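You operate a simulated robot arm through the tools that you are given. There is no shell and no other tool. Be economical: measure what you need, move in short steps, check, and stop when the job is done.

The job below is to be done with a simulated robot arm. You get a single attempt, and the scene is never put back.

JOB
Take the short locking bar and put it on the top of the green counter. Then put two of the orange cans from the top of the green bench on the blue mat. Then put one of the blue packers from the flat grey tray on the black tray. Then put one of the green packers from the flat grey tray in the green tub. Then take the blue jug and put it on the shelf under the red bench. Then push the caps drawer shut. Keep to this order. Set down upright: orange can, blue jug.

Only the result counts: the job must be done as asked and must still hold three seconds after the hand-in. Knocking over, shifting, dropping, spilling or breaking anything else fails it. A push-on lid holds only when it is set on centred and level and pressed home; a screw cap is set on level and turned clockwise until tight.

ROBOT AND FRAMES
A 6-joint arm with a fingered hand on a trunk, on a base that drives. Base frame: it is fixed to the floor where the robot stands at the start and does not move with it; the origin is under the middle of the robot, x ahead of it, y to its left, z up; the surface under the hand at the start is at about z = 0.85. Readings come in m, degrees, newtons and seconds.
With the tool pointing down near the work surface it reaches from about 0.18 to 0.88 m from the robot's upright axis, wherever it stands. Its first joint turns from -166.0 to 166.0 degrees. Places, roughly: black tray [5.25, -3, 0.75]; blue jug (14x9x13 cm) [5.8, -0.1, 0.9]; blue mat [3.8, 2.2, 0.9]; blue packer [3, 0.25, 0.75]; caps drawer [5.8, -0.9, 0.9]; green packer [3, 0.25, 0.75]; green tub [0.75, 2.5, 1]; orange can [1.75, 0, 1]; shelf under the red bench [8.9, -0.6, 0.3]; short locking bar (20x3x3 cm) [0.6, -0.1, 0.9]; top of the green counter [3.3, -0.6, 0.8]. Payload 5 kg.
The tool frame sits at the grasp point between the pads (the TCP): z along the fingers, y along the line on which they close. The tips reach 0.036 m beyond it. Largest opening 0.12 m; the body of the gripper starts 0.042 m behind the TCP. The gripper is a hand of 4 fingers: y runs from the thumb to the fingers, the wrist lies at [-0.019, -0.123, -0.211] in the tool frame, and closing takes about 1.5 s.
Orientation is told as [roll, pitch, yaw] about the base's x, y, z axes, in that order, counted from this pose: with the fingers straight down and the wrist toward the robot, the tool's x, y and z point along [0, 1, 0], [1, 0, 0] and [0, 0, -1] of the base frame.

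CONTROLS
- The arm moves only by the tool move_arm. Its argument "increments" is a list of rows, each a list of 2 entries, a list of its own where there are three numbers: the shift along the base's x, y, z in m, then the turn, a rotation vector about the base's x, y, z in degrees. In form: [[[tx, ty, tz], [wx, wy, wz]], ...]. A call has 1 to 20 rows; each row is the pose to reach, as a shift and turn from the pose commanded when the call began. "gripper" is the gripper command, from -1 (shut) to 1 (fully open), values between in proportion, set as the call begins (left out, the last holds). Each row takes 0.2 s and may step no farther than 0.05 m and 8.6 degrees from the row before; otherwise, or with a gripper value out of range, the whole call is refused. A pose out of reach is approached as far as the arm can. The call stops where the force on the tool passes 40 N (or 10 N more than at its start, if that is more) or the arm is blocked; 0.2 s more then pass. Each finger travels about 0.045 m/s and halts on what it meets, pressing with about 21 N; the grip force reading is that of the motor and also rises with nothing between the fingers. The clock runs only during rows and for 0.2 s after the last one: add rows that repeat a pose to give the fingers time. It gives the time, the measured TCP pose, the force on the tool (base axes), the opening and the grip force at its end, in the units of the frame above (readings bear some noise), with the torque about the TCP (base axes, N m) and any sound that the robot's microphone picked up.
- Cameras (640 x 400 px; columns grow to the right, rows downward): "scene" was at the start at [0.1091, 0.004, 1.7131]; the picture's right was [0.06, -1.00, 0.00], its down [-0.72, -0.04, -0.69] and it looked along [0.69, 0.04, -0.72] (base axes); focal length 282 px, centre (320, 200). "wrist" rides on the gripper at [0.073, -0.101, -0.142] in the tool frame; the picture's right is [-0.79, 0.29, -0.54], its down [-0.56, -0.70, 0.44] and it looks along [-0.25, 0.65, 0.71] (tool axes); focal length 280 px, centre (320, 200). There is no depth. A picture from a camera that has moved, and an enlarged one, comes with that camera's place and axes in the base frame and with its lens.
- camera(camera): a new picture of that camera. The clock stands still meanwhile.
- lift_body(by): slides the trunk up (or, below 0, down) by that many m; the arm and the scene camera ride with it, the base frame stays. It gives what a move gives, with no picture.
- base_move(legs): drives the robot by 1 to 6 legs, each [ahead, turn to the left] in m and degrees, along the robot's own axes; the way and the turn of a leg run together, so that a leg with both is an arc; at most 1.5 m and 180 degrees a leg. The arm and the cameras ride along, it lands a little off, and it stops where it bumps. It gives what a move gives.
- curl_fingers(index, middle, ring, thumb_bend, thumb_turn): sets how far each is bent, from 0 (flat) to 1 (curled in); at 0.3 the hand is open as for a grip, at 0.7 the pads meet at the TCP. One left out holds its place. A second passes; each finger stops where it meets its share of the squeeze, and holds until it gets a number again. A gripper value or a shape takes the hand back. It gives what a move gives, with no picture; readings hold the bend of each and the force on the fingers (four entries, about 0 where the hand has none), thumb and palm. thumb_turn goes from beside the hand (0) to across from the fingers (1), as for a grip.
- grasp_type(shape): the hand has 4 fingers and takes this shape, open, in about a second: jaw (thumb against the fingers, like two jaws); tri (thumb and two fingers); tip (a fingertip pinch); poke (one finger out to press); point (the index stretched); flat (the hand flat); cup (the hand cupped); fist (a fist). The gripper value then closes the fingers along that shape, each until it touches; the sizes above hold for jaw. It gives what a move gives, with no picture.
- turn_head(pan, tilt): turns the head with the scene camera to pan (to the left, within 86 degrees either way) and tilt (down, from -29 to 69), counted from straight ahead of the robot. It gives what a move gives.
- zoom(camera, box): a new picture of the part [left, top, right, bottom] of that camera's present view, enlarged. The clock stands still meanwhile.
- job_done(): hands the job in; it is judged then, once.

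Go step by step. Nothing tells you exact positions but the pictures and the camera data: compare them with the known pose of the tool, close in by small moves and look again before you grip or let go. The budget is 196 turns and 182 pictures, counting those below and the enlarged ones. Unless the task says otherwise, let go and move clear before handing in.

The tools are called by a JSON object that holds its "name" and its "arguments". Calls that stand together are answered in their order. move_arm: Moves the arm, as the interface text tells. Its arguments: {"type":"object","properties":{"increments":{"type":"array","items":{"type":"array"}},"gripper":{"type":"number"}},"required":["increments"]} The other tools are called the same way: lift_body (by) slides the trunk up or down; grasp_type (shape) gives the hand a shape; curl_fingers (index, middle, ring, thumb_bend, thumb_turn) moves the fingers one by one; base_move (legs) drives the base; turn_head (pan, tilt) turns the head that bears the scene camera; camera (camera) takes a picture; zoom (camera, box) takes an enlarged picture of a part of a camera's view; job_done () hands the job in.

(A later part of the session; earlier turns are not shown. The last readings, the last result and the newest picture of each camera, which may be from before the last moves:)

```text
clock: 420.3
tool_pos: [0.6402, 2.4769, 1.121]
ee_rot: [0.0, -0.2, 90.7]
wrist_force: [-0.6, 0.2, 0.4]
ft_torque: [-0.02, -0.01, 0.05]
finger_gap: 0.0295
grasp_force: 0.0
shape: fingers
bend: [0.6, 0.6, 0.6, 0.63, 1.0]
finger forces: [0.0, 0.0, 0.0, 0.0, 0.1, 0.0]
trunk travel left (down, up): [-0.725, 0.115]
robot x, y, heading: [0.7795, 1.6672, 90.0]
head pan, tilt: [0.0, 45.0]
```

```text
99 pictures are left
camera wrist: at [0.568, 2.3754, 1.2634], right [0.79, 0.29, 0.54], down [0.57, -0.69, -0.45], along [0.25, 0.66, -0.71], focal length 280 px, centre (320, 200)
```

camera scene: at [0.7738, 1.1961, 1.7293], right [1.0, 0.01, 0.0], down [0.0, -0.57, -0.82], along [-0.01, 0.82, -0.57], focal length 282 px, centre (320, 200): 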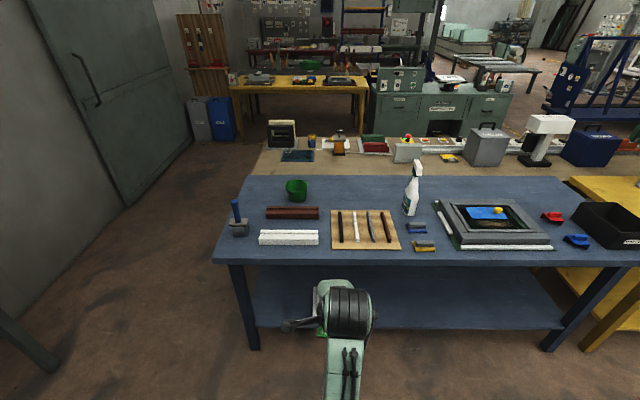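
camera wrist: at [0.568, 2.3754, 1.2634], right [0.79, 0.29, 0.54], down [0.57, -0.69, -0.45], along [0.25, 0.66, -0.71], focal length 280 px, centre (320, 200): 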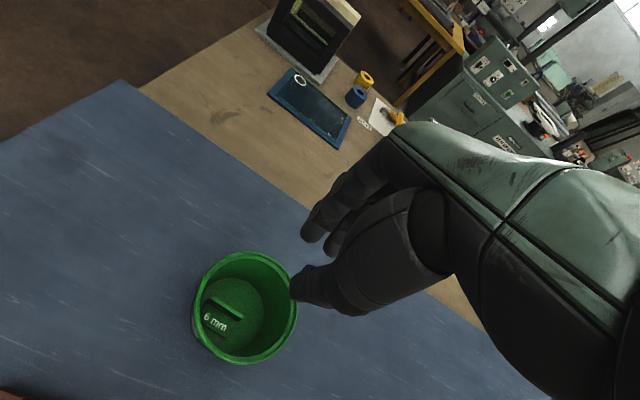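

The green packer lies in the tub. Now the jug: retract, drive back along the left aisle to x≈4.8.

{"name": "move_arm", "arguments": {"increments": [[[0.02, -0.045, 0], [0, 0, 0]], [[0.04, -0.09, 0], [0, 0, 0]], [[0.06, -0.135, 0], [0, 0, 0]], [[0.08, -0.18, 0], [0, 0, 0]], [[0.1, -0.225, 0], [0, 0, 0]], [[0.12, -0.27, 0], [0, 0, 0]], [[0.14, -0.31, 0], [0, 0, 0]]], "gripper": 1}}

{"name": "base_move", "arguments": {"legs": [[-0.57, 0], [0, -90], [1.5, 0], [1.5, 0], [1.05, 0]]}}

{"name": "turn_head", "arguments": {"pan": -30, "tilt": 25}}

{"name": "camera", "arguments": {"camera": "scene"}}

```text
clock: 421.9
tool_pos: [0.7799, 2.1662, 1.1211]
ee_rot: [0.0, -0.4, 90.6]
wrist_force: [0.0, -0.6, 0.7]
ft_torque: [0.06, 0.0, -0.01]
finger_gap: 0.1197
grasp_force: 0.0
shape: jaw
bend: [0.3, 0.3, 0.3, 0.3, 0.98]
finger forces: [0.0, 0.0, 0.0, 0.1, 0.0, 0.1]
trunk travel left (down, up): [-0.725, 0.115]
robot x, y, heading: [0.7741, 1.6681, 89.6]
head pan, tilt: [0.0, 45.0]
```

```text
clock: 451.0
tool_pos: [5.3297, 1.1769, 1.1203]
ee_rot: [0.0, -0.3, 2.1]
wrist_force: [1.4, 0.8, -0.4]
ft_torque: [-0.01, 0.01, 0.02]
finger_gap: 0.1196
grasp_force: 0.1
shape: jaw
bend: [0.3, 0.3, 0.3, 0.3, 0.98]
finger forces: [0.0, 0.1, 0.0, 0.1, 0.0, 0.0]
trunk travel left (down, up): [-0.725, 0.115]
robot x, y, heading: [4.83, 1.1654, 1.3]
head pan, tilt: [0.0, 45.0]
```

```text
clock: 452.0
tool_pos: [5.3292, 1.1769, 1.12]
ee_rot: [0.0, -0.3, 2.1]
wrist_force: [0.3, -0.7, -0.1]
ft_torque: [0.0, -0.02, 0.03]
finger_gap: 0.1196
grasp_force: 0.0
shape: jaw
bend: [0.3, 0.3, 0.3, 0.3, 0.98]
finger forces: [0.1, 0.0, 0.1, 0.1, 0.0, 0.0]
trunk travel left (down, up): [-0.725, 0.115]
robot x, y, heading: [4.8312, 1.1676, 1.5]
head pan, tilt: [-30.0, 25.0]
```

```text
98 pictures are left
camera scene: at [4.9388, 1.1233, 1.7451], right [-0.48, -0.88, 0.0], down [-0.37, 0.2, -0.91], along [0.8, -0.43, -0.42], focal length 282 px, centre (320, 200)
```

scene: 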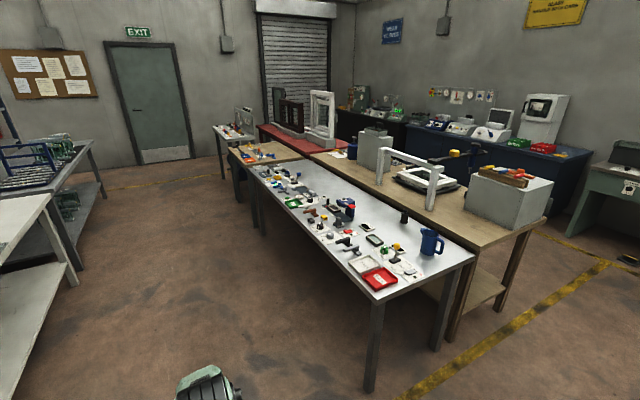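

The jug stands near the grey table's near-right corner. Moving to face the table end at y≈0.

{"name": "base_move", "arguments": {"legs": [[0, -91.4], [1.17, 0], [0, 90], [0.25, 0]]}}

{"name": "turn_head", "arguments": {"pan": 0, "tilt": 40}}

{"name": "camera", "arguments": {"camera": "scene"}}

{"name": "camera", "arguments": {"camera": "wrist"}}

```text
clock: 469.2
tool_pos: [5.5965, -0.0018, 1.121]
ee_rot: [0.0, -0.3, 1.3]
wrist_force: [0.1, 0.0, -0.4]
ft_torque: [0.0, -0.01, -0.02]
finger_gap: 0.1198
grasp_force: 0.0
shape: jaw
bend: [0.3, 0.3, 0.3, 0.3, 0.98]
finger forces: [0.0, 0.0, 0.0, 0.0, 0.0, 0.1]
trunk travel left (down, up): [-0.725, 0.115]
robot x, y, heading: [5.0982, -0.0034, 0.4]
head pan, tilt: [-30.0, 25.0]
```

```text
clock: 470.1
tool_pos: [5.5971, -0.0022, 1.1204]
ee_rot: [0.1, -0.2, 1.2]
wrist_force: [-0.3, 0.3, 0.4]
ft_torque: [0.03, -0.03, 0.03]
finger_gap: 0.1195
grasp_force: 0.1
shape: jaw
bend: [0.3, 0.3, 0.3, 0.3, 0.98]
finger forces: [0.0, 0.1, 0.0, 0.1, 0.0, 0.0]
trunk travel left (down, up): [-0.725, 0.115]
robot x, y, heading: [5.0972, -0.0011, 0.4]
head pan, tilt: [0.0, 40.0]
```

```text
97 pictures are left
camera scene: at [5.2107, -0.0022, 1.7219], right [0.01, -1.0, 0.0], down [-0.64, 0.0, -0.77], along [0.77, 0.01, -0.64], focal length 282 px, centre (320, 200)
```

scene: 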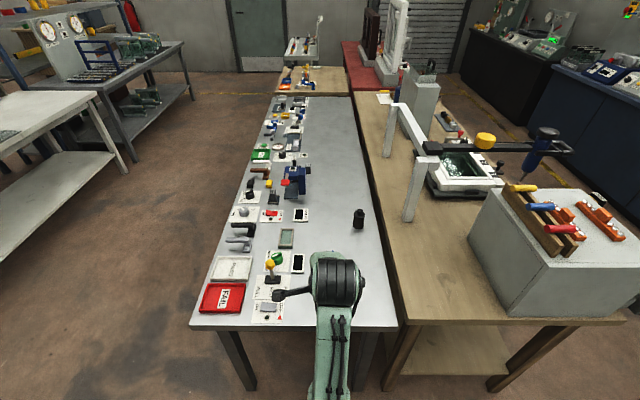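

```text
96 pictures are left
camera wrist: at [5.4946, 0.0698, 1.2627], right [0.3, -0.78, 0.54], down [-0.69, -0.57, -0.45], along [0.66, -0.24, -0.71], focal length 280 px, centre (320, 200)
```

wrist: 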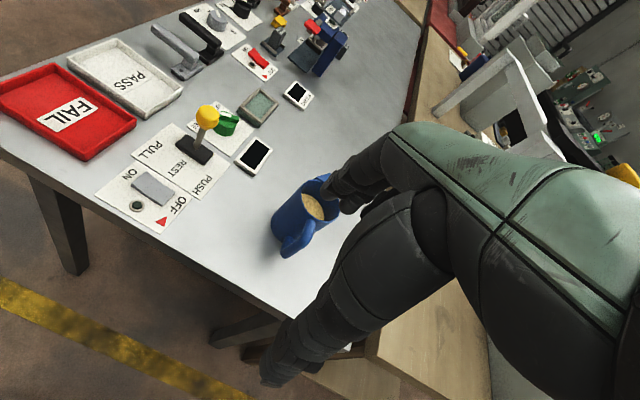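

The jug holds something yellowish, handle roughly toward me. I'll swing the arm aside to see it clearly.

{"name": "move_arm", "arguments": {"increments": [[[-0.01, 0.04, 0.0], [0, 0, 0]], [[-0.02, 0.08, 0.0], [0, 0, 0]], [[-0.03, 0.12, 0.0], [0, 0, 0]], [[-0.04, 0.16, 0.0], [0, 0, 0]], [[-0.05, 0.2, 0.0], [0, 0, 0]], [[-0.05, 0.24, 0.0], [0, 0, 0]]]}}

{"name": "turn_head", "arguments": {"pan": -5, "tilt": 50}}

{"name": "zoom", "arguments": {"camera": "scene", "box": [240, 120, 400, 220]}}

{"name": "camera", "arguments": {"camera": "wrist"}}

```text
clock: 471.5
tool_pos: [5.5523, 0.2414, 1.1117]
ee_rot: [0.1, -0.5, 1.2]
wrist_force: [-0.8, 0.5, -0.9]
ft_torque: [-0.01, 0.02, -0.02]
finger_gap: 0.1198
grasp_force: 0.0
shape: jaw
bend: [0.3, 0.3, 0.3, 0.3, 0.98]
finger forces: [0.1, 0.0, 0.0, 0.0, 0.0, 0.0]
out of reach, approached as far as the arm can: row 4, 5, 6
trunk travel left (down, up): [-0.725, 0.115]
robot x, y, heading: [5.0986, 0.0019, 0.1]
head pan, tilt: [0.0, 40.0]
```

```text
clock: 472.2
tool_pos: [5.5514, 0.2378, 1.1122]
ee_rot: [0.0, -0.3, 1.2]
wrist_force: [-0.1, -0.2, -0.4]
ft_torque: [0.01, 0.0, 0.01]
finger_gap: 0.1195
grasp_force: 0.0
shape: jaw
bend: [0.3, 0.3, 0.3, 0.3, 0.98]
finger forces: [0.0, 0.1, 0.0, 0.0, 0.0, 0.0]
trunk travel left (down, up): [-0.725, 0.115]
robot x, y, heading: [5.0987, -0.0032, 0.1]
head pan, tilt: [-5.0, 50.0]
```

```text
4.00 times, centred on (320, 170) of scene
camera zoom: at [5.2029, -0.0091, 1.7077], right [-0.08, -1.0, 0.0], down [-0.76, 0.06, -0.64], along [0.64, -0.05, -0.77], focal length 1129 px, centre (320, 320)
```

zoom: 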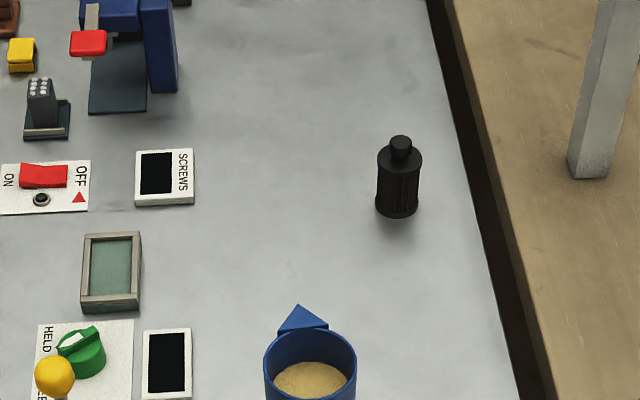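

```text
94 pictures are left
camera wrist: at [5.448, 0.3094, 1.2537], right [0.3, -0.78, 0.54], down [-0.69, -0.57, -0.45], along [0.66, -0.24, -0.71], focal length 280 px, centre (320, 200)
```

wrist: 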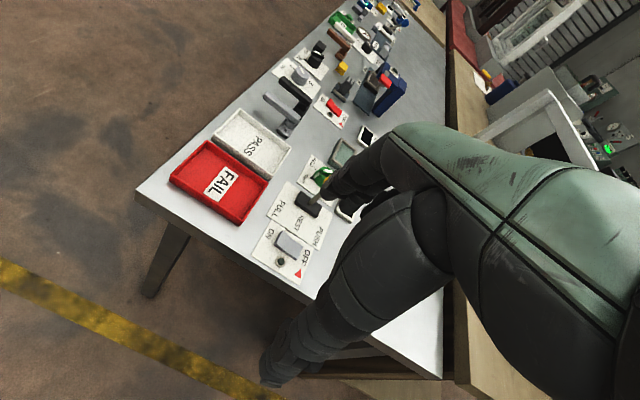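

The spout points away (+x), the handle toward me, so I should close along y. Getting a lower view for the body position.

{"name": "zoom", "arguments": {"camera": "scene", "box": [240, 170, 400, 270]}}

```text
4.00 times, centred on (320, 220) of scene
camera zoom: at [5.2029, -0.0091, 1.7077], right [-0.08, -1.0, 0.0], down [-0.76, 0.06, -0.64], along [0.64, -0.05, -0.77], focal length 1129 px, centre (320, 120)
```

zoom: 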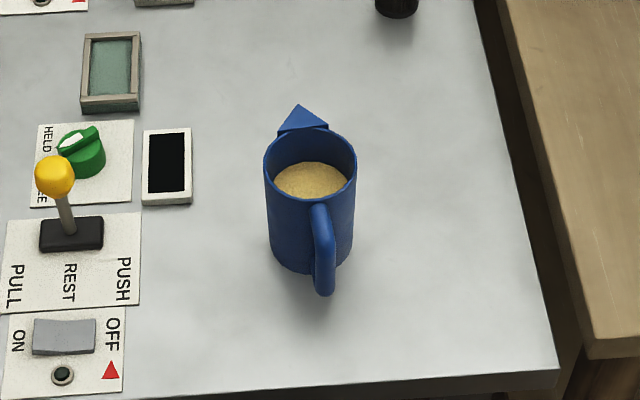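

Jug body axis ≈ (5.757,-0.042), ~7.7 cm wide, rim ≈0.98, handle toward -x with a slight -y lean. I'll turn the hand to yaw ≈ -79° and move above it.

{"name": "move_arm", "arguments": {"increments": [[[0.02, -0.02, 0], [0, 0, -8]], [[0.04, -0.05, 0], [0, 0, -16]], [[0.06, -0.08, 0], [0, 0, -24]], [[0.08, -0.11, 0], [0, 0, -32]], [[0.1, -0.14, 0], [0, 0, -40]], [[0.12, -0.17, 0], [0, 0, -48]], [[0.14, -0.2, 0], [0, 0, -56]], [[0.16, -0.23, 0], [0, 0, -64]], [[0.18, -0.26, 0], [0, 0, -72]], [[0.205, -0.28, 0], [0, 0, -80]]]}}

{"name": "camera", "arguments": {"camera": "wrist"}}

{"name": "camera", "arguments": {"camera": "scene"}}

```text
clock: 474.4
tool_pos: [5.779, -0.053, 1.0869]
ee_rot: [0.1, -0.5, -78.8]
wrist_force: [-0.2, -0.2, 0.1]
ft_torque: [0.03, 0.02, 0.03]
finger_gap: 0.1198
grasp_force: 0.1
shape: jaw
bend: [0.3, 0.3, 0.3, 0.3, 0.98]
finger forces: [0.0, 0.0, 0.1, 0.1, 0.0, 0.0]
out of reach, approached as far as the arm can: row 1, 2, 3, 4, 5, 6, 7, 8, 9, 10
trunk travel left (down, up): [-0.725, 0.115]
robot x, y, heading: [5.0963, -0.0041, 0.2]
head pan, tilt: [-5.0, 50.0]
```

```text
92 pictures are left
camera wrist: at [5.8298, 0.0621, 1.229], right [-0.72, -0.43, 0.54], down [-0.68, 0.58, -0.45], along [-0.12, -0.69, -0.71], focal length 280 px, centre (320, 200)
```

wrist: 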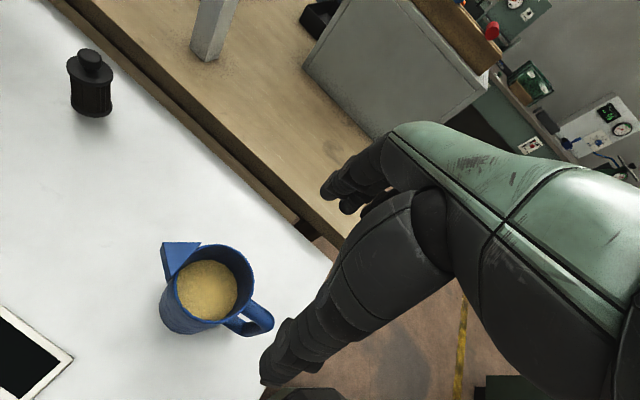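

```text
91 pictures are left
camera scene: at [5.2052, -0.0093, 1.7074], right [-0.08, -1.0, 0.0], down [-0.76, 0.06, -0.64], along [0.64, -0.05, -0.77], focal length 282 px, centre (320, 200)
```

scene: 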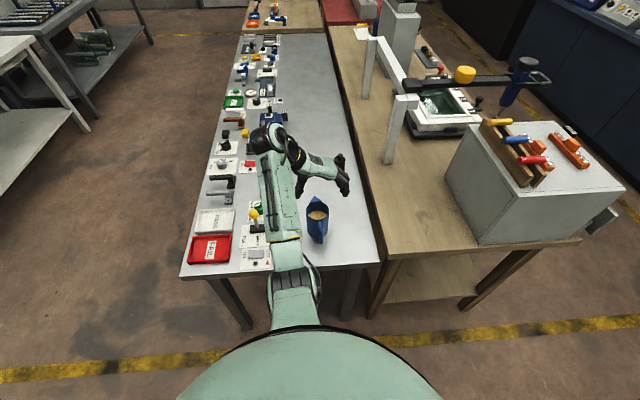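

The wrist and scene views only agree if this table is lower (top ≈0.775), putting the jug at about (5.813,-0.046), rim ≈0.905. A first small move down to re-establish the reference.

{"name": "move_arm", "arguments": {"increments": [[[0.0, 0, -0.02], [0, 0, 0]], [[0.0, 0, -0.04], [0, 0, 0]]]}}

{"name": "camera", "arguments": {"camera": "wrist"}}

```text
clock: 475.0
tool_pos: [5.7775, -0.0519, 1.0486]
ee_rot: [0.0, -0.2, -78.8]
wrist_force: [0.1, 0.6, 0.7]
ft_torque: [0.01, 0.02, 0.02]
finger_gap: 0.1198
grasp_force: 0.1
shape: jaw
bend: [0.3, 0.3, 0.3, 0.3, 0.98]
finger forces: [0.1, 0.0, 0.1, 0.1, 0.0, 0.1]
trunk travel left (down, up): [-0.725, 0.115]
robot x, y, heading: [5.0974, -0.0027, 0.3]
head pan, tilt: [-5.0, 50.0]
```

```text
90 pictures are left
camera wrist: at [5.8292, 0.063, 1.1902], right [-0.72, -0.43, 0.54], down [-0.68, 0.58, -0.45], along [-0.12, -0.69, -0.71], focal length 280 px, centre (320, 200)
```

wrist: 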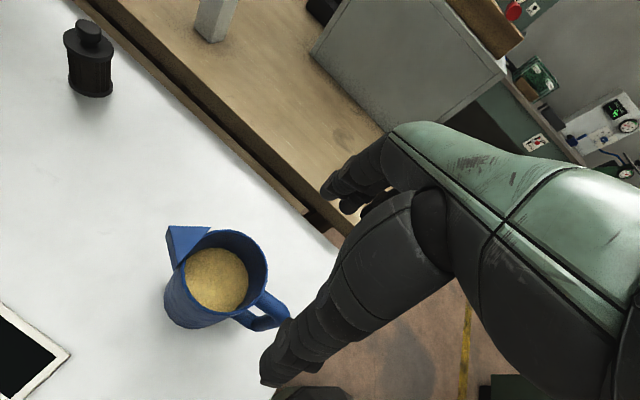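

Jug centre (5.815,-0.051); orientation is right. Centring and descending to z≈0.90 for a check.

{"name": "move_arm", "arguments": {"increments": [[[0.02, 0, 0], [0, 0, 0]], [[0.0375, 0.001, 0], [0, 0, 0]], [[0.0375, 0.001, -0.03], [0, 0, 0]], [[0.0375, 0.001, -0.06], [0, 0, 0]], [[0.0375, 0.001, -0.09], [0, 0, 0]]]}}

{"name": "camera", "arguments": {"camera": "wrist"}}

{"name": "zoom", "arguments": {"camera": "scene", "box": [240, 140, 400, 240]}}

```text
clock: 476.2
tool_pos: [5.8147, -0.0502, 0.9596]
ee_rot: [0.0, -0.1, -78.9]
wrist_force: [0.6, 0.6, 0.3]
ft_torque: [0.03, -0.01, 0.03]
finger_gap: 0.1199
grasp_force: 0.2
shape: jaw
bend: [0.3, 0.3, 0.3, 0.3, 0.98]
finger forces: [0.0, 0.1, 0.1, 0.0, 0.0, 0.0]
trunk travel left (down, up): [-0.725, 0.115]
robot x, y, heading: [5.0995, -0.0041, 0.4]
head pan, tilt: [-5.0, 50.0]
```

```text
89 pictures are left
camera wrist: at [5.8663, 0.0642, 1.1007], right [-0.72, -0.43, 0.54], down [-0.68, 0.58, -0.45], along [-0.12, -0.69, -0.71], focal length 280 px, centre (320, 200)
```

wrist: 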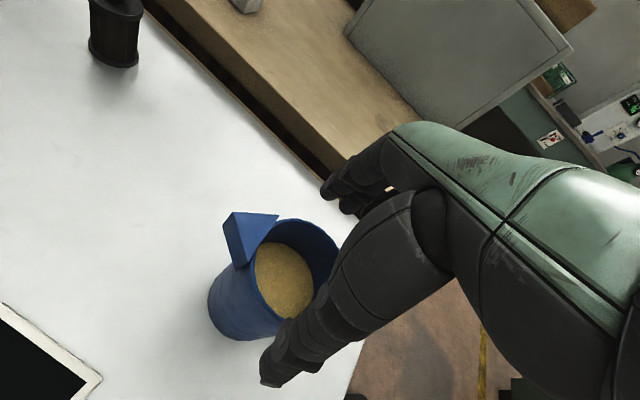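

```text
4.00 times, centred on (320, 190) of scene
camera zoom: at [5.2033, -0.0087, 1.7077], right [-0.08, -1.0, 0.0], down [-0.76, 0.06, -0.64], along [0.64, -0.05, -0.77], focal length 1129 px, centre (320, 240)
```

zoom: 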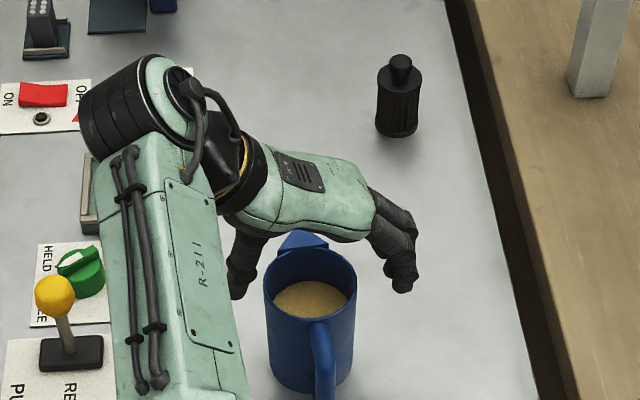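

Fingers straddle the jug, centred. Down to z≈0.87.

{"name": "move_arm", "arguments": {"increments": [[[0, 0, -0.03], [0, 0, 0]], [[0, 0, -0.055], [0, 0, 0]], [[0, 0, -0.075], [0, 0, 0]], [[0, 0, -0.09], [0, 0, 0]]]}}

{"name": "camera", "arguments": {"camera": "wrist"}}

{"name": "zoom", "arguments": {"camera": "scene", "box": [200, 120, 420, 260]}}

```text
clock: 477.2
tool_pos: [5.8154, -0.0526, 0.8757]
ee_rot: [0.9, -0.5, -78.8]
wrist_force: [3.0, 2.6, 30.5]
ft_torque: [0.02, -0.04, -0.13]
finger_gap: 0.12
grasp_force: 0.0
shape: jaw
bend: [0.29, 0.3, 0.3, 0.3, 0.97]
finger forces: [14.2, 0.0, 0.0, 0.1, 16.1, 0.0]
trunk travel left (down, up): [-0.725, 0.115]
robot x, y, heading: [5.0983, -0.0012, 0.5]
head pan, tilt: [-5.0, 50.0]
```

```text
87 pictures are left
camera wrist: at [5.865, 0.0637, 1.0188], right [-0.73, -0.43, 0.53], down [-0.68, 0.58, -0.46], along [-0.11, -0.69, -0.71], focal length 280 px, centre (320, 200)
```

wrist: 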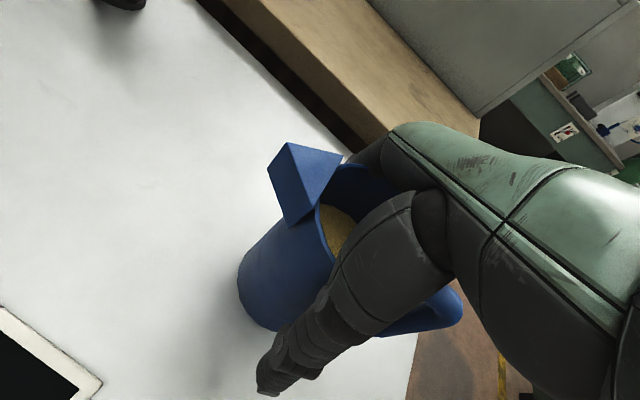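

```text
2.86 times, centred on (310, 190) of scene
camera zoom: at [5.1968, -0.008, 1.7087], right [-0.08, -1.0, 0.0], down [-0.76, 0.06, -0.65], along [0.64, -0.05, -0.76], focal length 806 px, centre (349, 229)
```

zoom: 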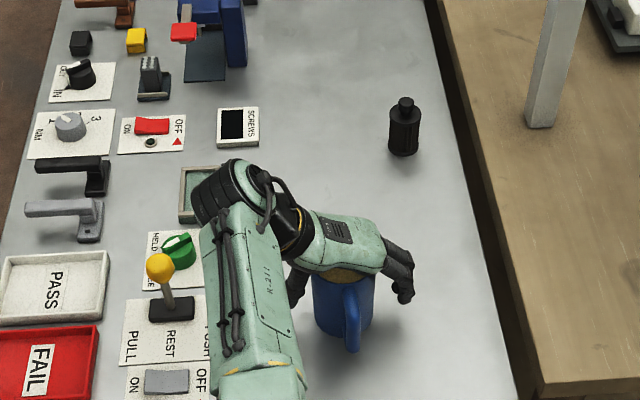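

The finger roots touch the rim (30 N). Rising 1.2 cm and closing there.

{"name": "move_arm", "arguments": {"increments": [[[0, 0, 0.006], [0, 0, 0]], [[0, 0, 0.013], [-0.9, 0, 0]]]}}

{"name": "camera", "arguments": {"camera": "wrist"}}

```text
clock: 477.8
tool_pos: [5.8109, -0.0523, 0.88]
ee_rot: [-0.5, -0.9, -78.9]
wrist_force: [1.7, 0.3, 4.0]
ft_torque: [0.04, 0.02, -0.01]
finger_gap: 0.1198
grasp_force: 0.1
shape: jaw
bend: [0.29, 0.3, 0.3, 0.3, 0.97]
finger forces: [9.1, 0.0, 0.0, 0.0, 9.5, 0.0]
trunk travel left (down, up): [-0.725, 0.115]
robot x, y, heading: [5.099, -0.0036, 0.4]
head pan, tilt: [-5.0, 50.0]
```

```text
85 pictures are left
camera wrist: at [5.864, 0.0651, 1.018], right [-0.72, -0.42, 0.55], down [-0.69, 0.57, -0.45], along [-0.12, -0.7, -0.7], focal length 280 px, centre (320, 200)
```

wrist: 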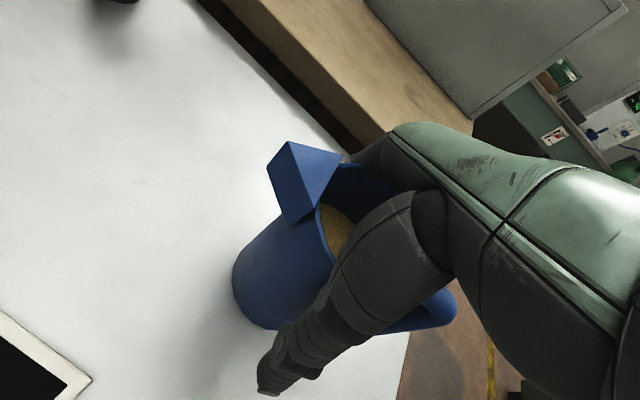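

Jug sits wedged between thumb and index with little vertical load. Closing now.

{"name": "move_arm", "arguments": {"increments": [[[0, 0, 0.003], [0, 0, 0]], [[0, 0, 0.003], [0, 0, 0]], [[0, 0, 0.003], [0, 0, 0]], [[0, 0, 0.003], [0, 0, 0]], [[0, 0, 0.003], [0, 0, 0]], [[0, 0, 0.003], [0, 0, 0]], [[0, 0, 0.003], [0, 0, 0]], [[0, 0, 0.003], [0, 0, 0]]], "gripper": -1}}

{"name": "camera", "arguments": {"camera": "wrist"}}

{"name": "zoom", "arguments": {"camera": "scene", "box": [200, 120, 420, 260]}}

```text
clock: 479.6
tool_pos: [5.813, -0.0527, 0.8857]
ee_rot: [-0.1, -1.1, -78.9]
wrist_force: [0.1, -1.9, 2.1]
ft_torque: [-0.18, 0.04, 0.0]
finger_gap: 0.0636
grasp_force: 20.3
shape: jaw
bend: [0.74, 0.53, 0.51, 0.6, 0.99]
finger forces: [7.3, 17.4, 0.1, 0.1, 25.1, 0.1]
trunk travel left (down, up): [-0.725, 0.115]
robot x, y, heading: [5.1013, -0.0033, 0.3]
head pan, tilt: [-5.0, 50.0]
```

```text
84 pictures are left
camera wrist: at [5.8657, 0.0653, 1.0249], right [-0.72, -0.42, 0.55], down [-0.68, 0.57, -0.46], along [-0.12, -0.7, -0.7], focal length 280 px, centre (320, 200)
```

wrist: 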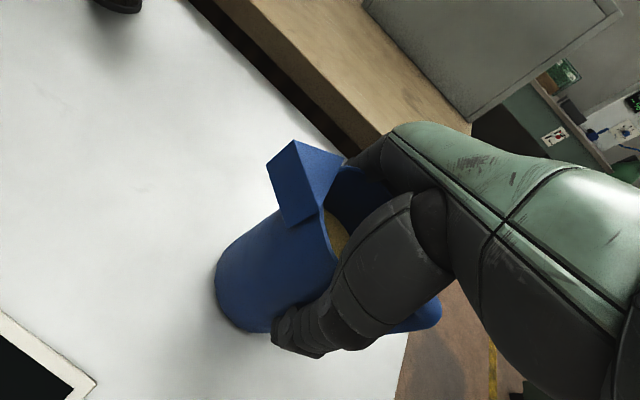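

```text
2.86 times, centred on (310, 190) of scene
camera zoom: at [5.2028, -0.009, 1.7077], right [-0.08, -1.0, 0.0], down [-0.76, 0.06, -0.64], along [0.64, -0.05, -0.77], focal length 806 px, centre (349, 229)
```

zoom: 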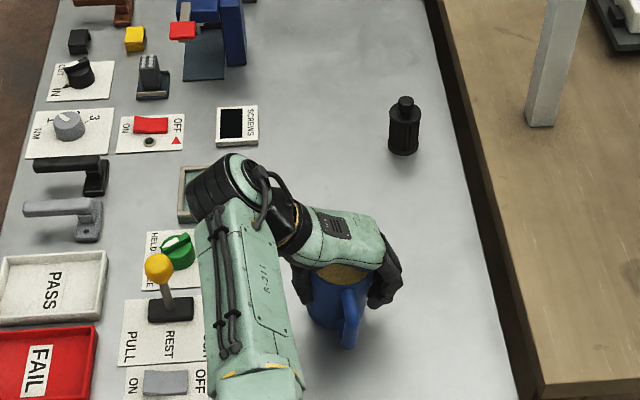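

Gripped (20 N). Lifting 4 cm to check that it stays upright.

{"name": "move_arm", "arguments": {"increments": [[[0, 0, 0.008], [0, 0, 0]], [[0, 0, 0.018], [0, 0, 0]], [[0, 0, 0.03], [0, 0, 0]], [[0, 0, 0.045], [0, 0, 0]]]}}

{"name": "camera", "arguments": {"camera": "wrist"}}

{"name": "zoom", "arguments": {"camera": "scene", "box": [200, 120, 420, 260]}}

```text
clock: 480.6
tool_pos: [5.8147, -0.0511, 0.9286]
ee_rot: [-0.3, -1.1, -78.8]
wrist_force: [-0.1, 1.1, -3.8]
ft_torque: [-0.04, -0.1, -0.01]
finger_gap: 0.0626
grasp_force: 21.7
shape: jaw
bend: [0.74, 0.53, 0.51, 0.6, 0.99]
finger forces: [7.0, 16.3, 0.1, 0.0, 24.6, 0.0]
trunk travel left (down, up): [-0.725, 0.115]
robot x, y, heading: [5.0992, 0.0002, 0.1]
head pan, tilt: [-5.0, 50.0]
```

```text
82 pictures are left
camera wrist: at [5.8657, 0.0655, 1.0694], right [-0.72, -0.42, 0.55], down [-0.68, 0.57, -0.45], along [-0.12, -0.7, -0.7], focal length 280 px, centre (320, 200)
```

wrist: 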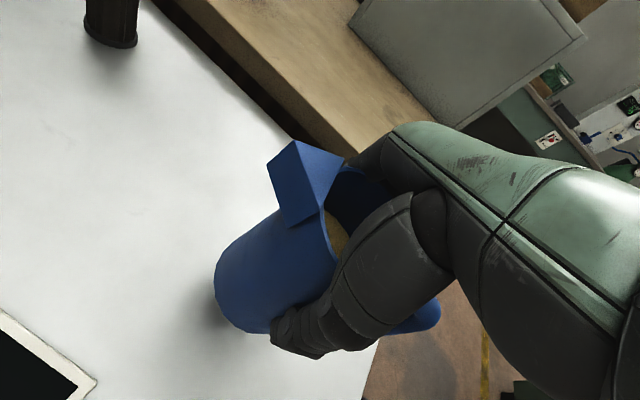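

```text
2.86 times, centred on (310, 190) of scene
camera zoom: at [5.2033, -0.0089, 1.7076], right [-0.08, -1.0, 0.0], down [-0.76, 0.06, -0.64], along [0.64, -0.05, -0.77], focal length 806 px, centre (349, 229)
```

zoom: 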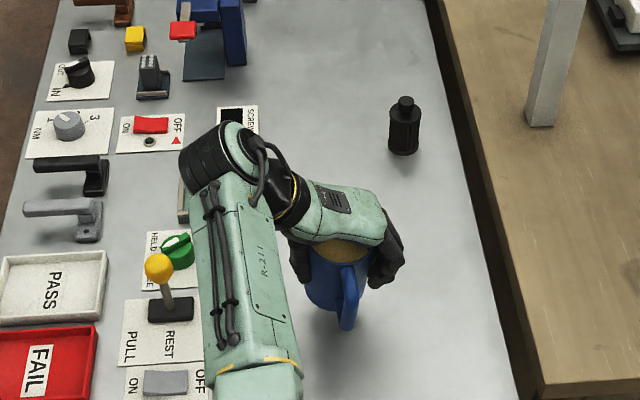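

Jug is up, leaning only a few degrees. Raising a bit more and drawing it in before driving.

{"name": "move_arm", "arguments": {"increments": [[[0, 0, 0.02], [0, 0, 0]], [[-0.01, 0, 0.04], [0, 0, 0]], [[-0.03, 0, 0.06], [0, 0, 0]], [[-0.05, 0, 0.07], [0, 0, 0]], [[-0.08, 0, 0.07], [0, 0, 0]], [[-0.11, 0, 0.07], [0, 0, 0]]]}}

{"name": "turn_head", "arguments": {"pan": -5, "tilt": 15}}

{"name": "zoom", "arguments": {"camera": "scene", "box": [240, 80, 480, 240]}}

```text
clock: 482.0
tool_pos: [5.7033, -0.0508, 1.0019]
ee_rot: [-0.1, -1.2, -78.8]
wrist_force: [-0.6, -1.3, -2.7]
ft_torque: [-0.01, -0.06, -0.01]
finger_gap: 0.0629
grasp_force: 21.0
shape: jaw
bend: [0.74, 0.53, 0.51, 0.6, 0.99]
finger forces: [7.0, 16.2, 0.0, 0.0, 24.5, 0.1]
trunk travel left (down, up): [-0.725, 0.115]
robot x, y, heading: [5.1012, -0.0021, 0.3]
head pan, tilt: [-5.0, 50.0]
```

```text
clock: 483.0
tool_pos: [5.7045, -0.0509, 0.9998]
ee_rot: [-0.2, -1.1, -78.8]
wrist_force: [-0.1, -0.3, -2.9]
ft_torque: [-0.01, -0.02, 0.01]
finger_gap: 0.0628
grasp_force: 21.2
shape: jaw
bend: [0.74, 0.53, 0.51, 0.6, 0.99]
finger forces: [7.1, 16.1, 0.0, 0.0, 24.4, 0.0]
trunk travel left (down, up): [-0.725, 0.115]
robot x, y, heading: [5.0961, -0.0034, 0.5]
head pan, tilt: [-5.0, 15.0]
```

```text
2.50 times, centred on (360, 160) of scene
camera zoom: at [5.2195, -0.0101, 1.7613], right [-0.08, -1.0, 0.0], down [-0.26, 0.02, -0.97], along [0.96, -0.08, -0.26], focal length 705 px, centre (220, 300)
```

zoom: 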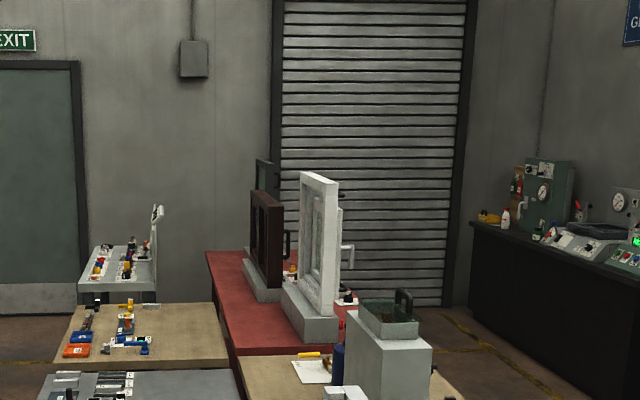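

The red bench is reachable from the right aisle. Driving there at y≈-1.65.

{"name": "base_move", "arguments": {"legs": [[-0.25, 0], [0, -90.3], [1.5, 0], [0.15, 0], [0, 90], [0.8, 0]]}}

{"name": "turn_head", "arguments": {"pan": 30, "tilt": 25}}

{"name": "camera", "arguments": {"camera": "scene"}}

{"name": "camera", "arguments": {"camera": "wrist"}}

```text
clock: 507.2
tool_pos: [6.2206, -1.7299, 1.0004]
ee_rot: [-0.2, -1.1, -80.7]
wrist_force: [0.8, -0.7, -3.1]
ft_torque: [0.01, -0.04, -0.03]
finger_gap: 0.0627
grasp_force: 21.5
shape: jaw
bend: [0.74, 0.54, 0.51, 0.6, 0.99]
finger forces: [6.9, 16.1, 0.1, 0.1, 23.5, 0.0]
trunk travel left (down, up): [-0.725, 0.115]
robot x, y, heading: [5.6129, -1.6626, -1.3]
head pan, tilt: [-5.0, 15.0]
```

```text
clock: 508.2
tool_pos: [6.2209, -1.7308, 0.9999]
ee_rot: [-0.2, -1.1, -80.6]
wrist_force: [-0.7, 0.1, -4.4]
ft_torque: [-0.02, -0.03, -0.02]
finger_gap: 0.0623
grasp_force: 21.1
shape: jaw
bend: [0.74, 0.54, 0.51, 0.6, 0.99]
finger forces: [7.0, 16.1, 0.0, 0.1, 23.4, 0.1]
trunk travel left (down, up): [-0.725, 0.115]
robot x, y, heading: [5.6139, -1.6618, -1.4]
head pan, tilt: [30.0, 25.0]
```

```text
79 pictures are left
camera scene: at [5.7258, -1.6198, 1.7451], right [0.48, -0.88, 0.0], down [-0.37, -0.2, -0.91], along [0.8, 0.43, -0.42], focal length 282 px, centre (320, 200)
```

scene: 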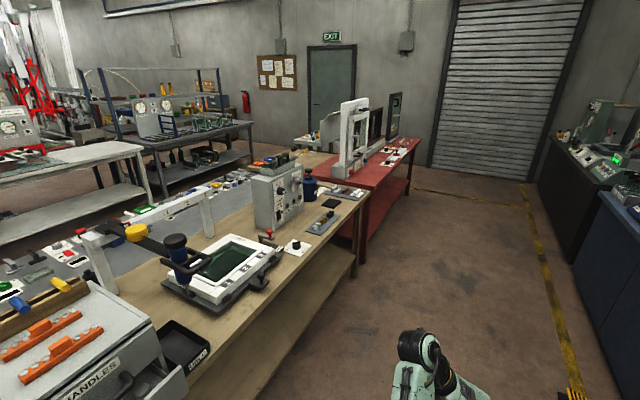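

```text
78 pictures are left
camera wrist: at [6.2763, -1.6153, 1.1398], right [-0.73, -0.4, 0.55], down [-0.67, 0.59, -0.45], along [-0.14, -0.7, -0.7], focal length 280 px, centre (320, 200)
```

wrist: 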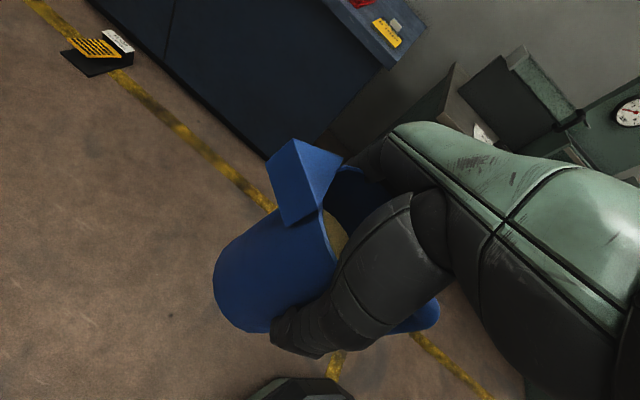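

The red bench spans x≈7.7–9.9 with its front at y≈-1.0 and an open shelf below. Driving to x≈8.7 and facing it.

{"name": "base_move", "arguments": {"legs": [[0, 1.4], [1.5, 0], [1.5, 0], [0, 90]]}}

{"name": "turn_head", "arguments": {"pan": 0, "tilt": 50}}

{"name": "camera", "arguments": {"camera": "scene"}}

```text
clock: 529.0
tool_pos: [8.6685, -1.0511, 0.9997]
ee_rot: [-0.2, -1.0, 10.7]
wrist_force: [0.4, 0.1, -3.4]
ft_torque: [0.06, -0.03, -0.01]
finger_gap: 0.0623
grasp_force: 20.8
shape: jaw
bend: [0.74, 0.54, 0.51, 0.61, 0.99]
finger forces: [7.0, 15.9, 0.1, 0.1, 22.8, 0.0]
trunk travel left (down, up): [-0.725, 0.115]
robot x, y, heading: [8.613, -1.6577, 90.0]
head pan, tilt: [30.0, 25.0]
```

```text
clock: 530.0
tool_pos: [8.6662, -1.051, 0.9993]
ee_rot: [-0.1, -1.0, 10.7]
wrist_force: [-0.3, 0.0, -3.3]
ft_torque: [0.06, -0.01, 0.0]
finger_gap: 0.0624
grasp_force: 21.8
shape: jaw
bend: [0.74, 0.54, 0.51, 0.61, 0.99]
finger forces: [6.9, 15.9, 0.1, 0.0, 22.9, 0.0]
trunk travel left (down, up): [-0.725, 0.115]
robot x, y, heading: [8.6126, -1.6583, 89.7]
head pan, tilt: [0.0, 50.0]
```

```text
77 pictures are left
camera scene: at [8.6117, -1.5511, 1.7076], right [1.0, 0.0, 0.0], down [0.0, -0.77, -0.64], along [0.0, 0.64, -0.77], focal length 282 px, centre (320, 200)
```

scene: 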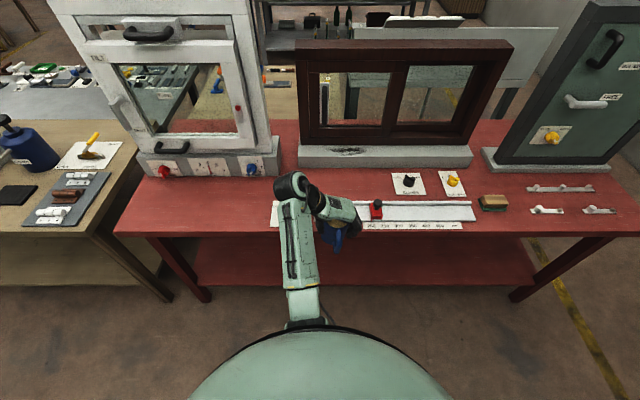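

Jug is above the bench edge height; the shelf's front edge is at y≈-0.96. I'll back off 0.45 m, lower the trunk 0.5 m and look under the bench.

{"name": "base_move", "arguments": {"legs": [[-0.45, 0]]}}

{"name": "lift_body", "arguments": {"by": -0.5}}

{"name": "turn_head", "arguments": {"pan": 0, "tilt": 25}}

{"name": "camera", "arguments": {"camera": "scene"}}

{"name": "camera", "arguments": {"camera": "wrist"}}

```text
clock: 532.9
tool_pos: [8.6682, -1.5016, 0.9997]
ee_rot: [-0.3, -1.1, 10.3]
wrist_force: [-0.1, 0.5, -3.5]
ft_torque: [0.05, -0.02, 0.0]
finger_gap: 0.0624
grasp_force: 20.9
shape: jaw
bend: [0.74, 0.54, 0.51, 0.61, 0.99]
finger forces: [6.9, 15.8, 0.1, 0.0, 22.9, 0.0]
trunk travel left (down, up): [-0.725, 0.115]
robot x, y, heading: [8.6148, -2.1071, 89.9]
head pan, tilt: [0.0, 50.0]
```

```text
refused: -0.5 is not a number from -0.4 to 0.4
```

```text
clock: 533.8
tool_pos: [8.6689, -1.5021, 0.9996]
ee_rot: [-0.2, -1.1, 10.3]
wrist_force: [0.0, 0.2, -3.0]
ft_torque: [0.06, -0.02, 0.04]
finger_gap: 0.0621
grasp_force: 21.3
shape: jaw
bend: [0.74, 0.54, 0.51, 0.61, 0.99]
finger forces: [7.2, 15.8, 0.1, 0.0, 22.8, 0.0]
trunk travel left (down, up): [-0.725, 0.115]
robot x, y, heading: [8.6109, -2.1069, 89.6]
head pan, tilt: [0.0, 25.0]
```

```text
76 pictures are left
camera scene: at [8.6106, -1.9859, 1.745], right [1.0, -0.01, 0.0], down [0.0, -0.42, -0.91], along [0.01, 0.91, -0.42], focal length 282 px, centre (320, 200)
```

scene: 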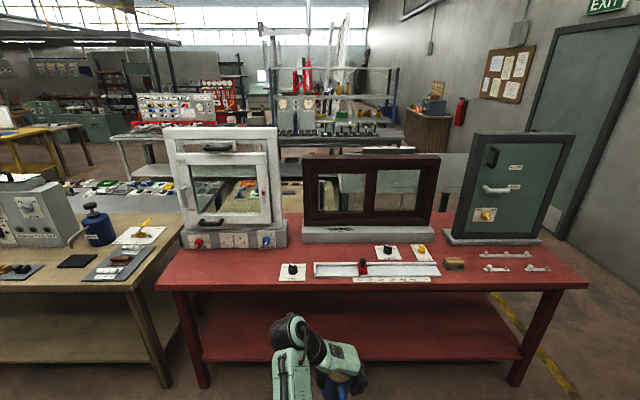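

```text
75 pictures are left
camera wrist: at [8.5536, -1.4479, 1.1396], right [0.41, -0.72, 0.55], down [-0.58, -0.68, -0.45], along [0.7, -0.13, -0.7], focal length 280 px, centre (320, 200)
```

wrist: 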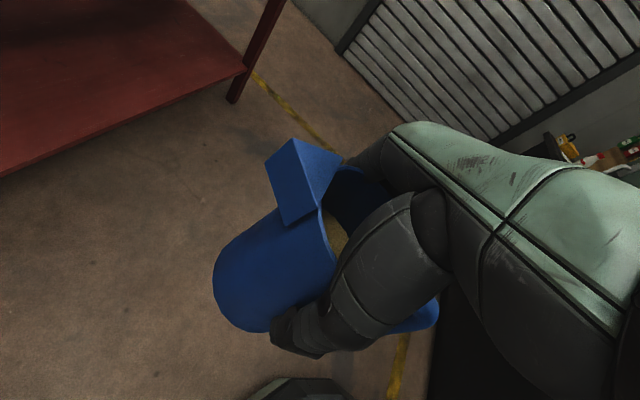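

The shelf is empty and open at the front. Lowering the trunk in two steps.

{"name": "lift_body", "arguments": {"by": -0.4}}

{"name": "lift_body", "arguments": {"by": -0.1}}

{"name": "camera", "arguments": {"camera": "scene"}}

{"name": "camera", "arguments": {"camera": "wrist"}}

```text
clock: 537.6
tool_pos: [8.668, -1.5013, 0.5997]
ee_rot: [-0.1, -1.1, 10.3]
wrist_force: [1.0, 0.1, -3.3]
ft_torque: [0.07, -0.04, -0.01]
finger_gap: 0.0619
grasp_force: 21.0
shape: jaw
bend: [0.74, 0.54, 0.51, 0.61, 0.99]
finger forces: [7.1, 15.7, 0.0, 0.1, 23.0, 0.1]
trunk travel left (down, up): [-0.325, 0.515]
robot x, y, heading: [8.6076, -2.1084, 89.7]
head pan, tilt: [0.0, 25.0]
```

```text
clock: 539.0
tool_pos: [8.6684, -1.5016, 0.4997]
ee_rot: [-0.2, -1.2, 10.3]
wrist_force: [-0.4, -1.0, -3.2]
ft_torque: [0.08, -0.03, 0.0]
finger_gap: 0.0623
grasp_force: 21.4
shape: jaw
bend: [0.74, 0.54, 0.51, 0.61, 0.99]
finger forces: [7.1, 15.8, 0.0, 0.1, 22.9, 0.0]
trunk travel left (down, up): [-0.225, 0.615]
robot x, y, heading: [8.6155, -2.1036, 89.8]
head pan, tilt: [0.0, 25.0]
```

```text
74 pictures are left
camera scene: at [8.6106, -1.9866, 1.2451], right [1.0, -0.01, 0.0], down [0.0, -0.42, -0.91], along [0.01, 0.91, -0.42], focal length 282 px, centre (320, 200)
```

scene: 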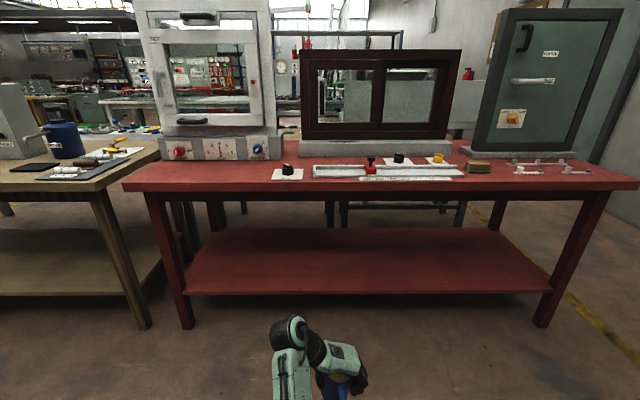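

```text
73 pictures are left
camera wrist: at [8.5536, -1.4483, 0.6399], right [0.41, -0.72, 0.55], down [-0.58, -0.68, -0.45], along [0.7, -0.13, -0.7], focal length 280 px, centre (320, 200)
```

wrist: 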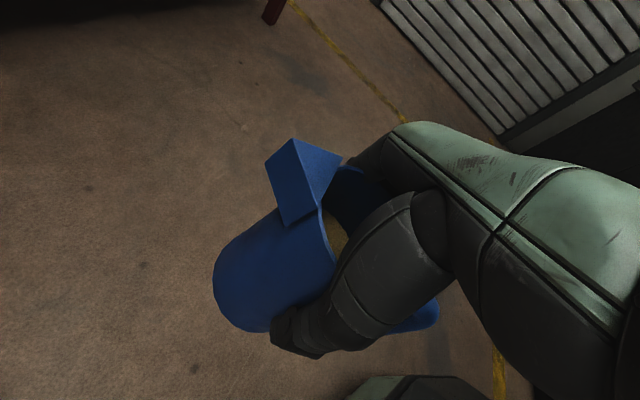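

Shelf top ≈0.27 with front edge y≈-0.94; bench top underside ≈0.82. I'll lower 6 cm more, check the jug's lean, then drive under.

{"name": "lift_body", "arguments": {"by": -0.06}}

{"name": "turn_head", "arguments": {"pan": 0, "tilt": 45}}

{"name": "zoom", "arguments": {"camera": "scene", "box": [240, 160, 440, 300]}}

```text
clock: 540.0
tool_pos: [8.6685, -1.5023, 0.4393]
ee_rot: [-0.2, -1.1, 10.3]
wrist_force: [-0.8, -0.3, -3.2]
ft_torque: [0.05, 0.02, -0.03]
finger_gap: 0.0623
grasp_force: 21.2
shape: jaw
bend: [0.74, 0.54, 0.51, 0.61, 0.99]
finger forces: [7.1, 15.8, 0.0, 0.0, 22.9, 0.0]
trunk travel left (down, up): [-0.165, 0.675]
robot x, y, heading: [8.6139, -2.106, 89.7]
head pan, tilt: [0.0, 25.0]
```

```text
clock: 540.8
tool_pos: [8.6682, -1.502, 0.4408]
ee_rot: [-0.2, -1.1, 10.2]
wrist_force: [-0.1, -0.1, -3.6]
ft_torque: [0.04, -0.02, 0.0]
finger_gap: 0.0621
grasp_force: 21.0
shape: jaw
bend: [0.74, 0.54, 0.51, 0.61, 0.99]
finger forces: [7.0, 15.7, 0.1, 0.0, 22.9, 0.1]
trunk travel left (down, up): [-0.165, 0.675]
robot x, y, heading: [8.6129, -2.1104, 89.9]
head pan, tilt: [0.0, 45.0]
```

```text
2.86 times, centred on (340, 230) of scene
camera zoom: at [8.6105, -1.9972, 1.1546], right [1.0, -0.01, 0.0], down [0.0, -0.71, -0.71], along [0.0, 0.71, -0.71], focal length 806 px, centre (263, 114)
```

zoom: 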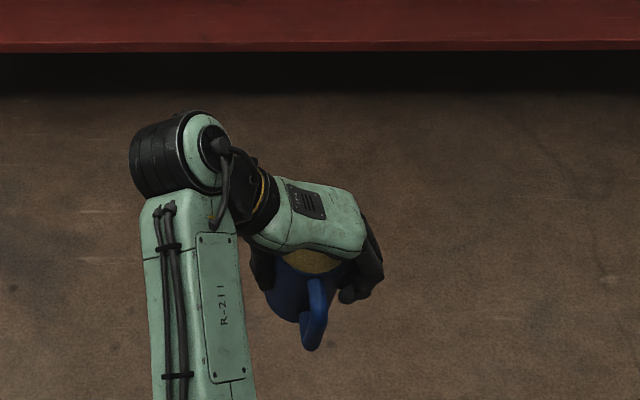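

Comparing wrist views before and after closing, the jug leans about 8–9° (bottom toward the spout). I'll tilt the hand -8° about its closing axis to bring the jug upright, then drive under the bench.

{"name": "move_arm", "arguments": {"increments": [[[0, 0, 0], [-2.6, -0.5, 0]], [[0, 0, 0], [-5.2, -1, 0]], [[0, 0, 0], [-7.9, -1.4, 0]]]}}

{"name": "zoom", "arguments": {"camera": "scene", "box": [240, 160, 440, 300]}}

{"name": "camera", "arguments": {"camera": "wrist"}}

```text
clock: 541.6
tool_pos: [8.6683, -1.5017, 0.4387]
ee_rot: [-8.1, -1.1, 10.7]
wrist_force: [-0.5, 0.1, -3.0]
ft_torque: [0.04, -0.04, 0.0]
finger_gap: 0.0623
grasp_force: 21.2
shape: jaw
bend: [0.74, 0.54, 0.51, 0.61, 0.99]
finger forces: [7.2, 15.8, 0.1, 0.0, 22.9, 0.0]
trunk travel left (down, up): [-0.165, 0.675]
robot x, y, heading: [8.6111, -2.1108, 89.8]
head pan, tilt: [0.0, 45.0]
```

```text
2.86 times, centred on (340, 230) of scene
camera zoom: at [8.6105, -1.9972, 1.1545], right [1.0, -0.01, 0.0], down [0.0, -0.71, -0.71], along [0.0, 0.71, -0.71], focal length 806 px, centre (263, 114)
```

zoom: 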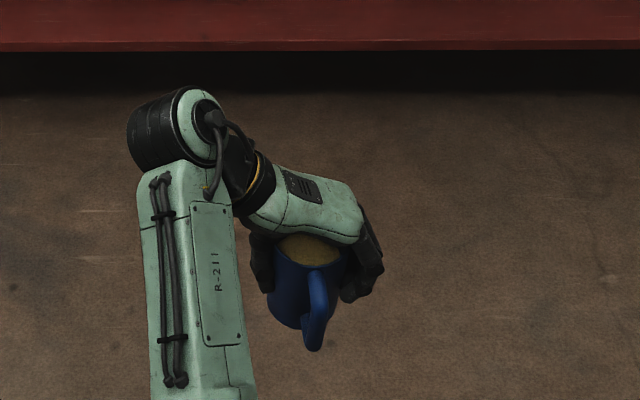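

```text
70 pictures are left
camera wrist: at [8.5503, -1.4298, 0.5673], right [0.4, -0.64, 0.65], down [-0.57, -0.73, -0.37], along [0.72, -0.22, -0.66], focal length 280 px, centre (320, 200)
```

wrist: 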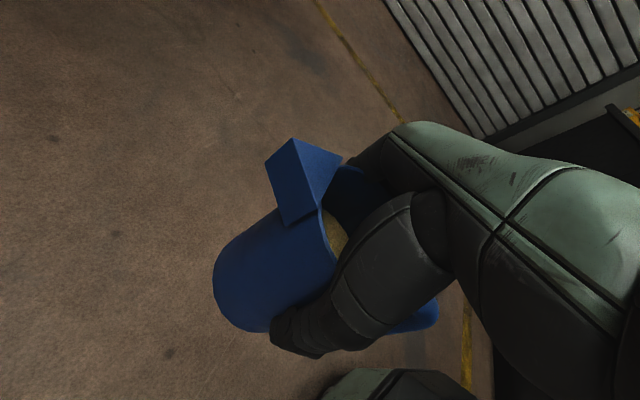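

The jug looks upright now. Driving forward in steps.

{"name": "base_move", "arguments": {"legs": [[0.4, 0]]}}

{"name": "camera", "arguments": {"camera": "scene"}}

{"name": "camera", "arguments": {"camera": "wrist"}}

```text
clock: 544.3
tool_pos: [8.6715, -1.1, 0.4391]
ee_rot: [-8.1, -1.2, 10.7]
wrist_force: [0.8, 0.6, -3.0]
ft_torque: [0.08, -0.03, 0.03]
finger_gap: 0.0626
grasp_force: 20.7
shape: jaw
bend: [0.74, 0.54, 0.51, 0.61, 0.99]
finger forces: [7.3, 15.8, 0.0, 0.0, 22.9, 0.0]
trunk travel left (down, up): [-0.165, 0.675]
robot x, y, heading: [8.6159, -1.7046, 89.5]
head pan, tilt: [0.0, 45.0]
```

```text
69 pictures are left
camera scene: at [8.6131, -1.5946, 1.1545], right [1.0, -0.01, 0.0], down [0.0, -0.71, -0.71], along [0.0, 0.71, -0.71], focal length 282 px, centre (320, 200)
```

scene: 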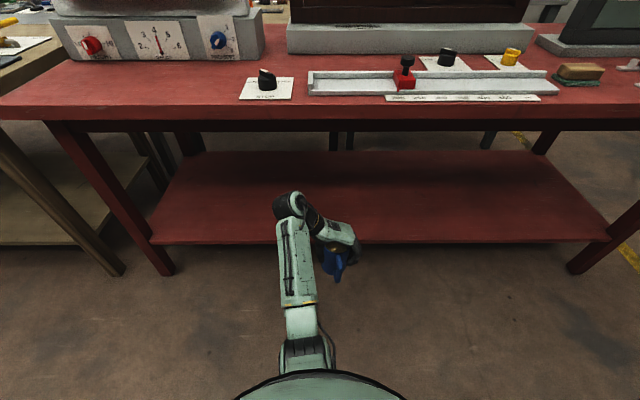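

```text
68 pictures are left
camera wrist: at [8.5525, -1.0275, 0.5672], right [0.4, -0.64, 0.65], down [-0.57, -0.73, -0.37], along [0.72, -0.22, -0.66], focal length 280 px, centre (320, 200)
```

wrist: 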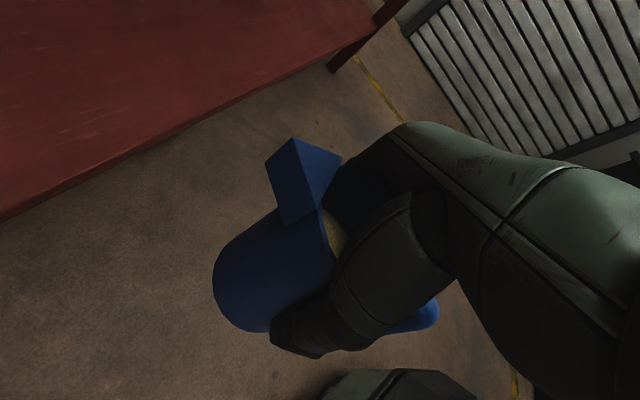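

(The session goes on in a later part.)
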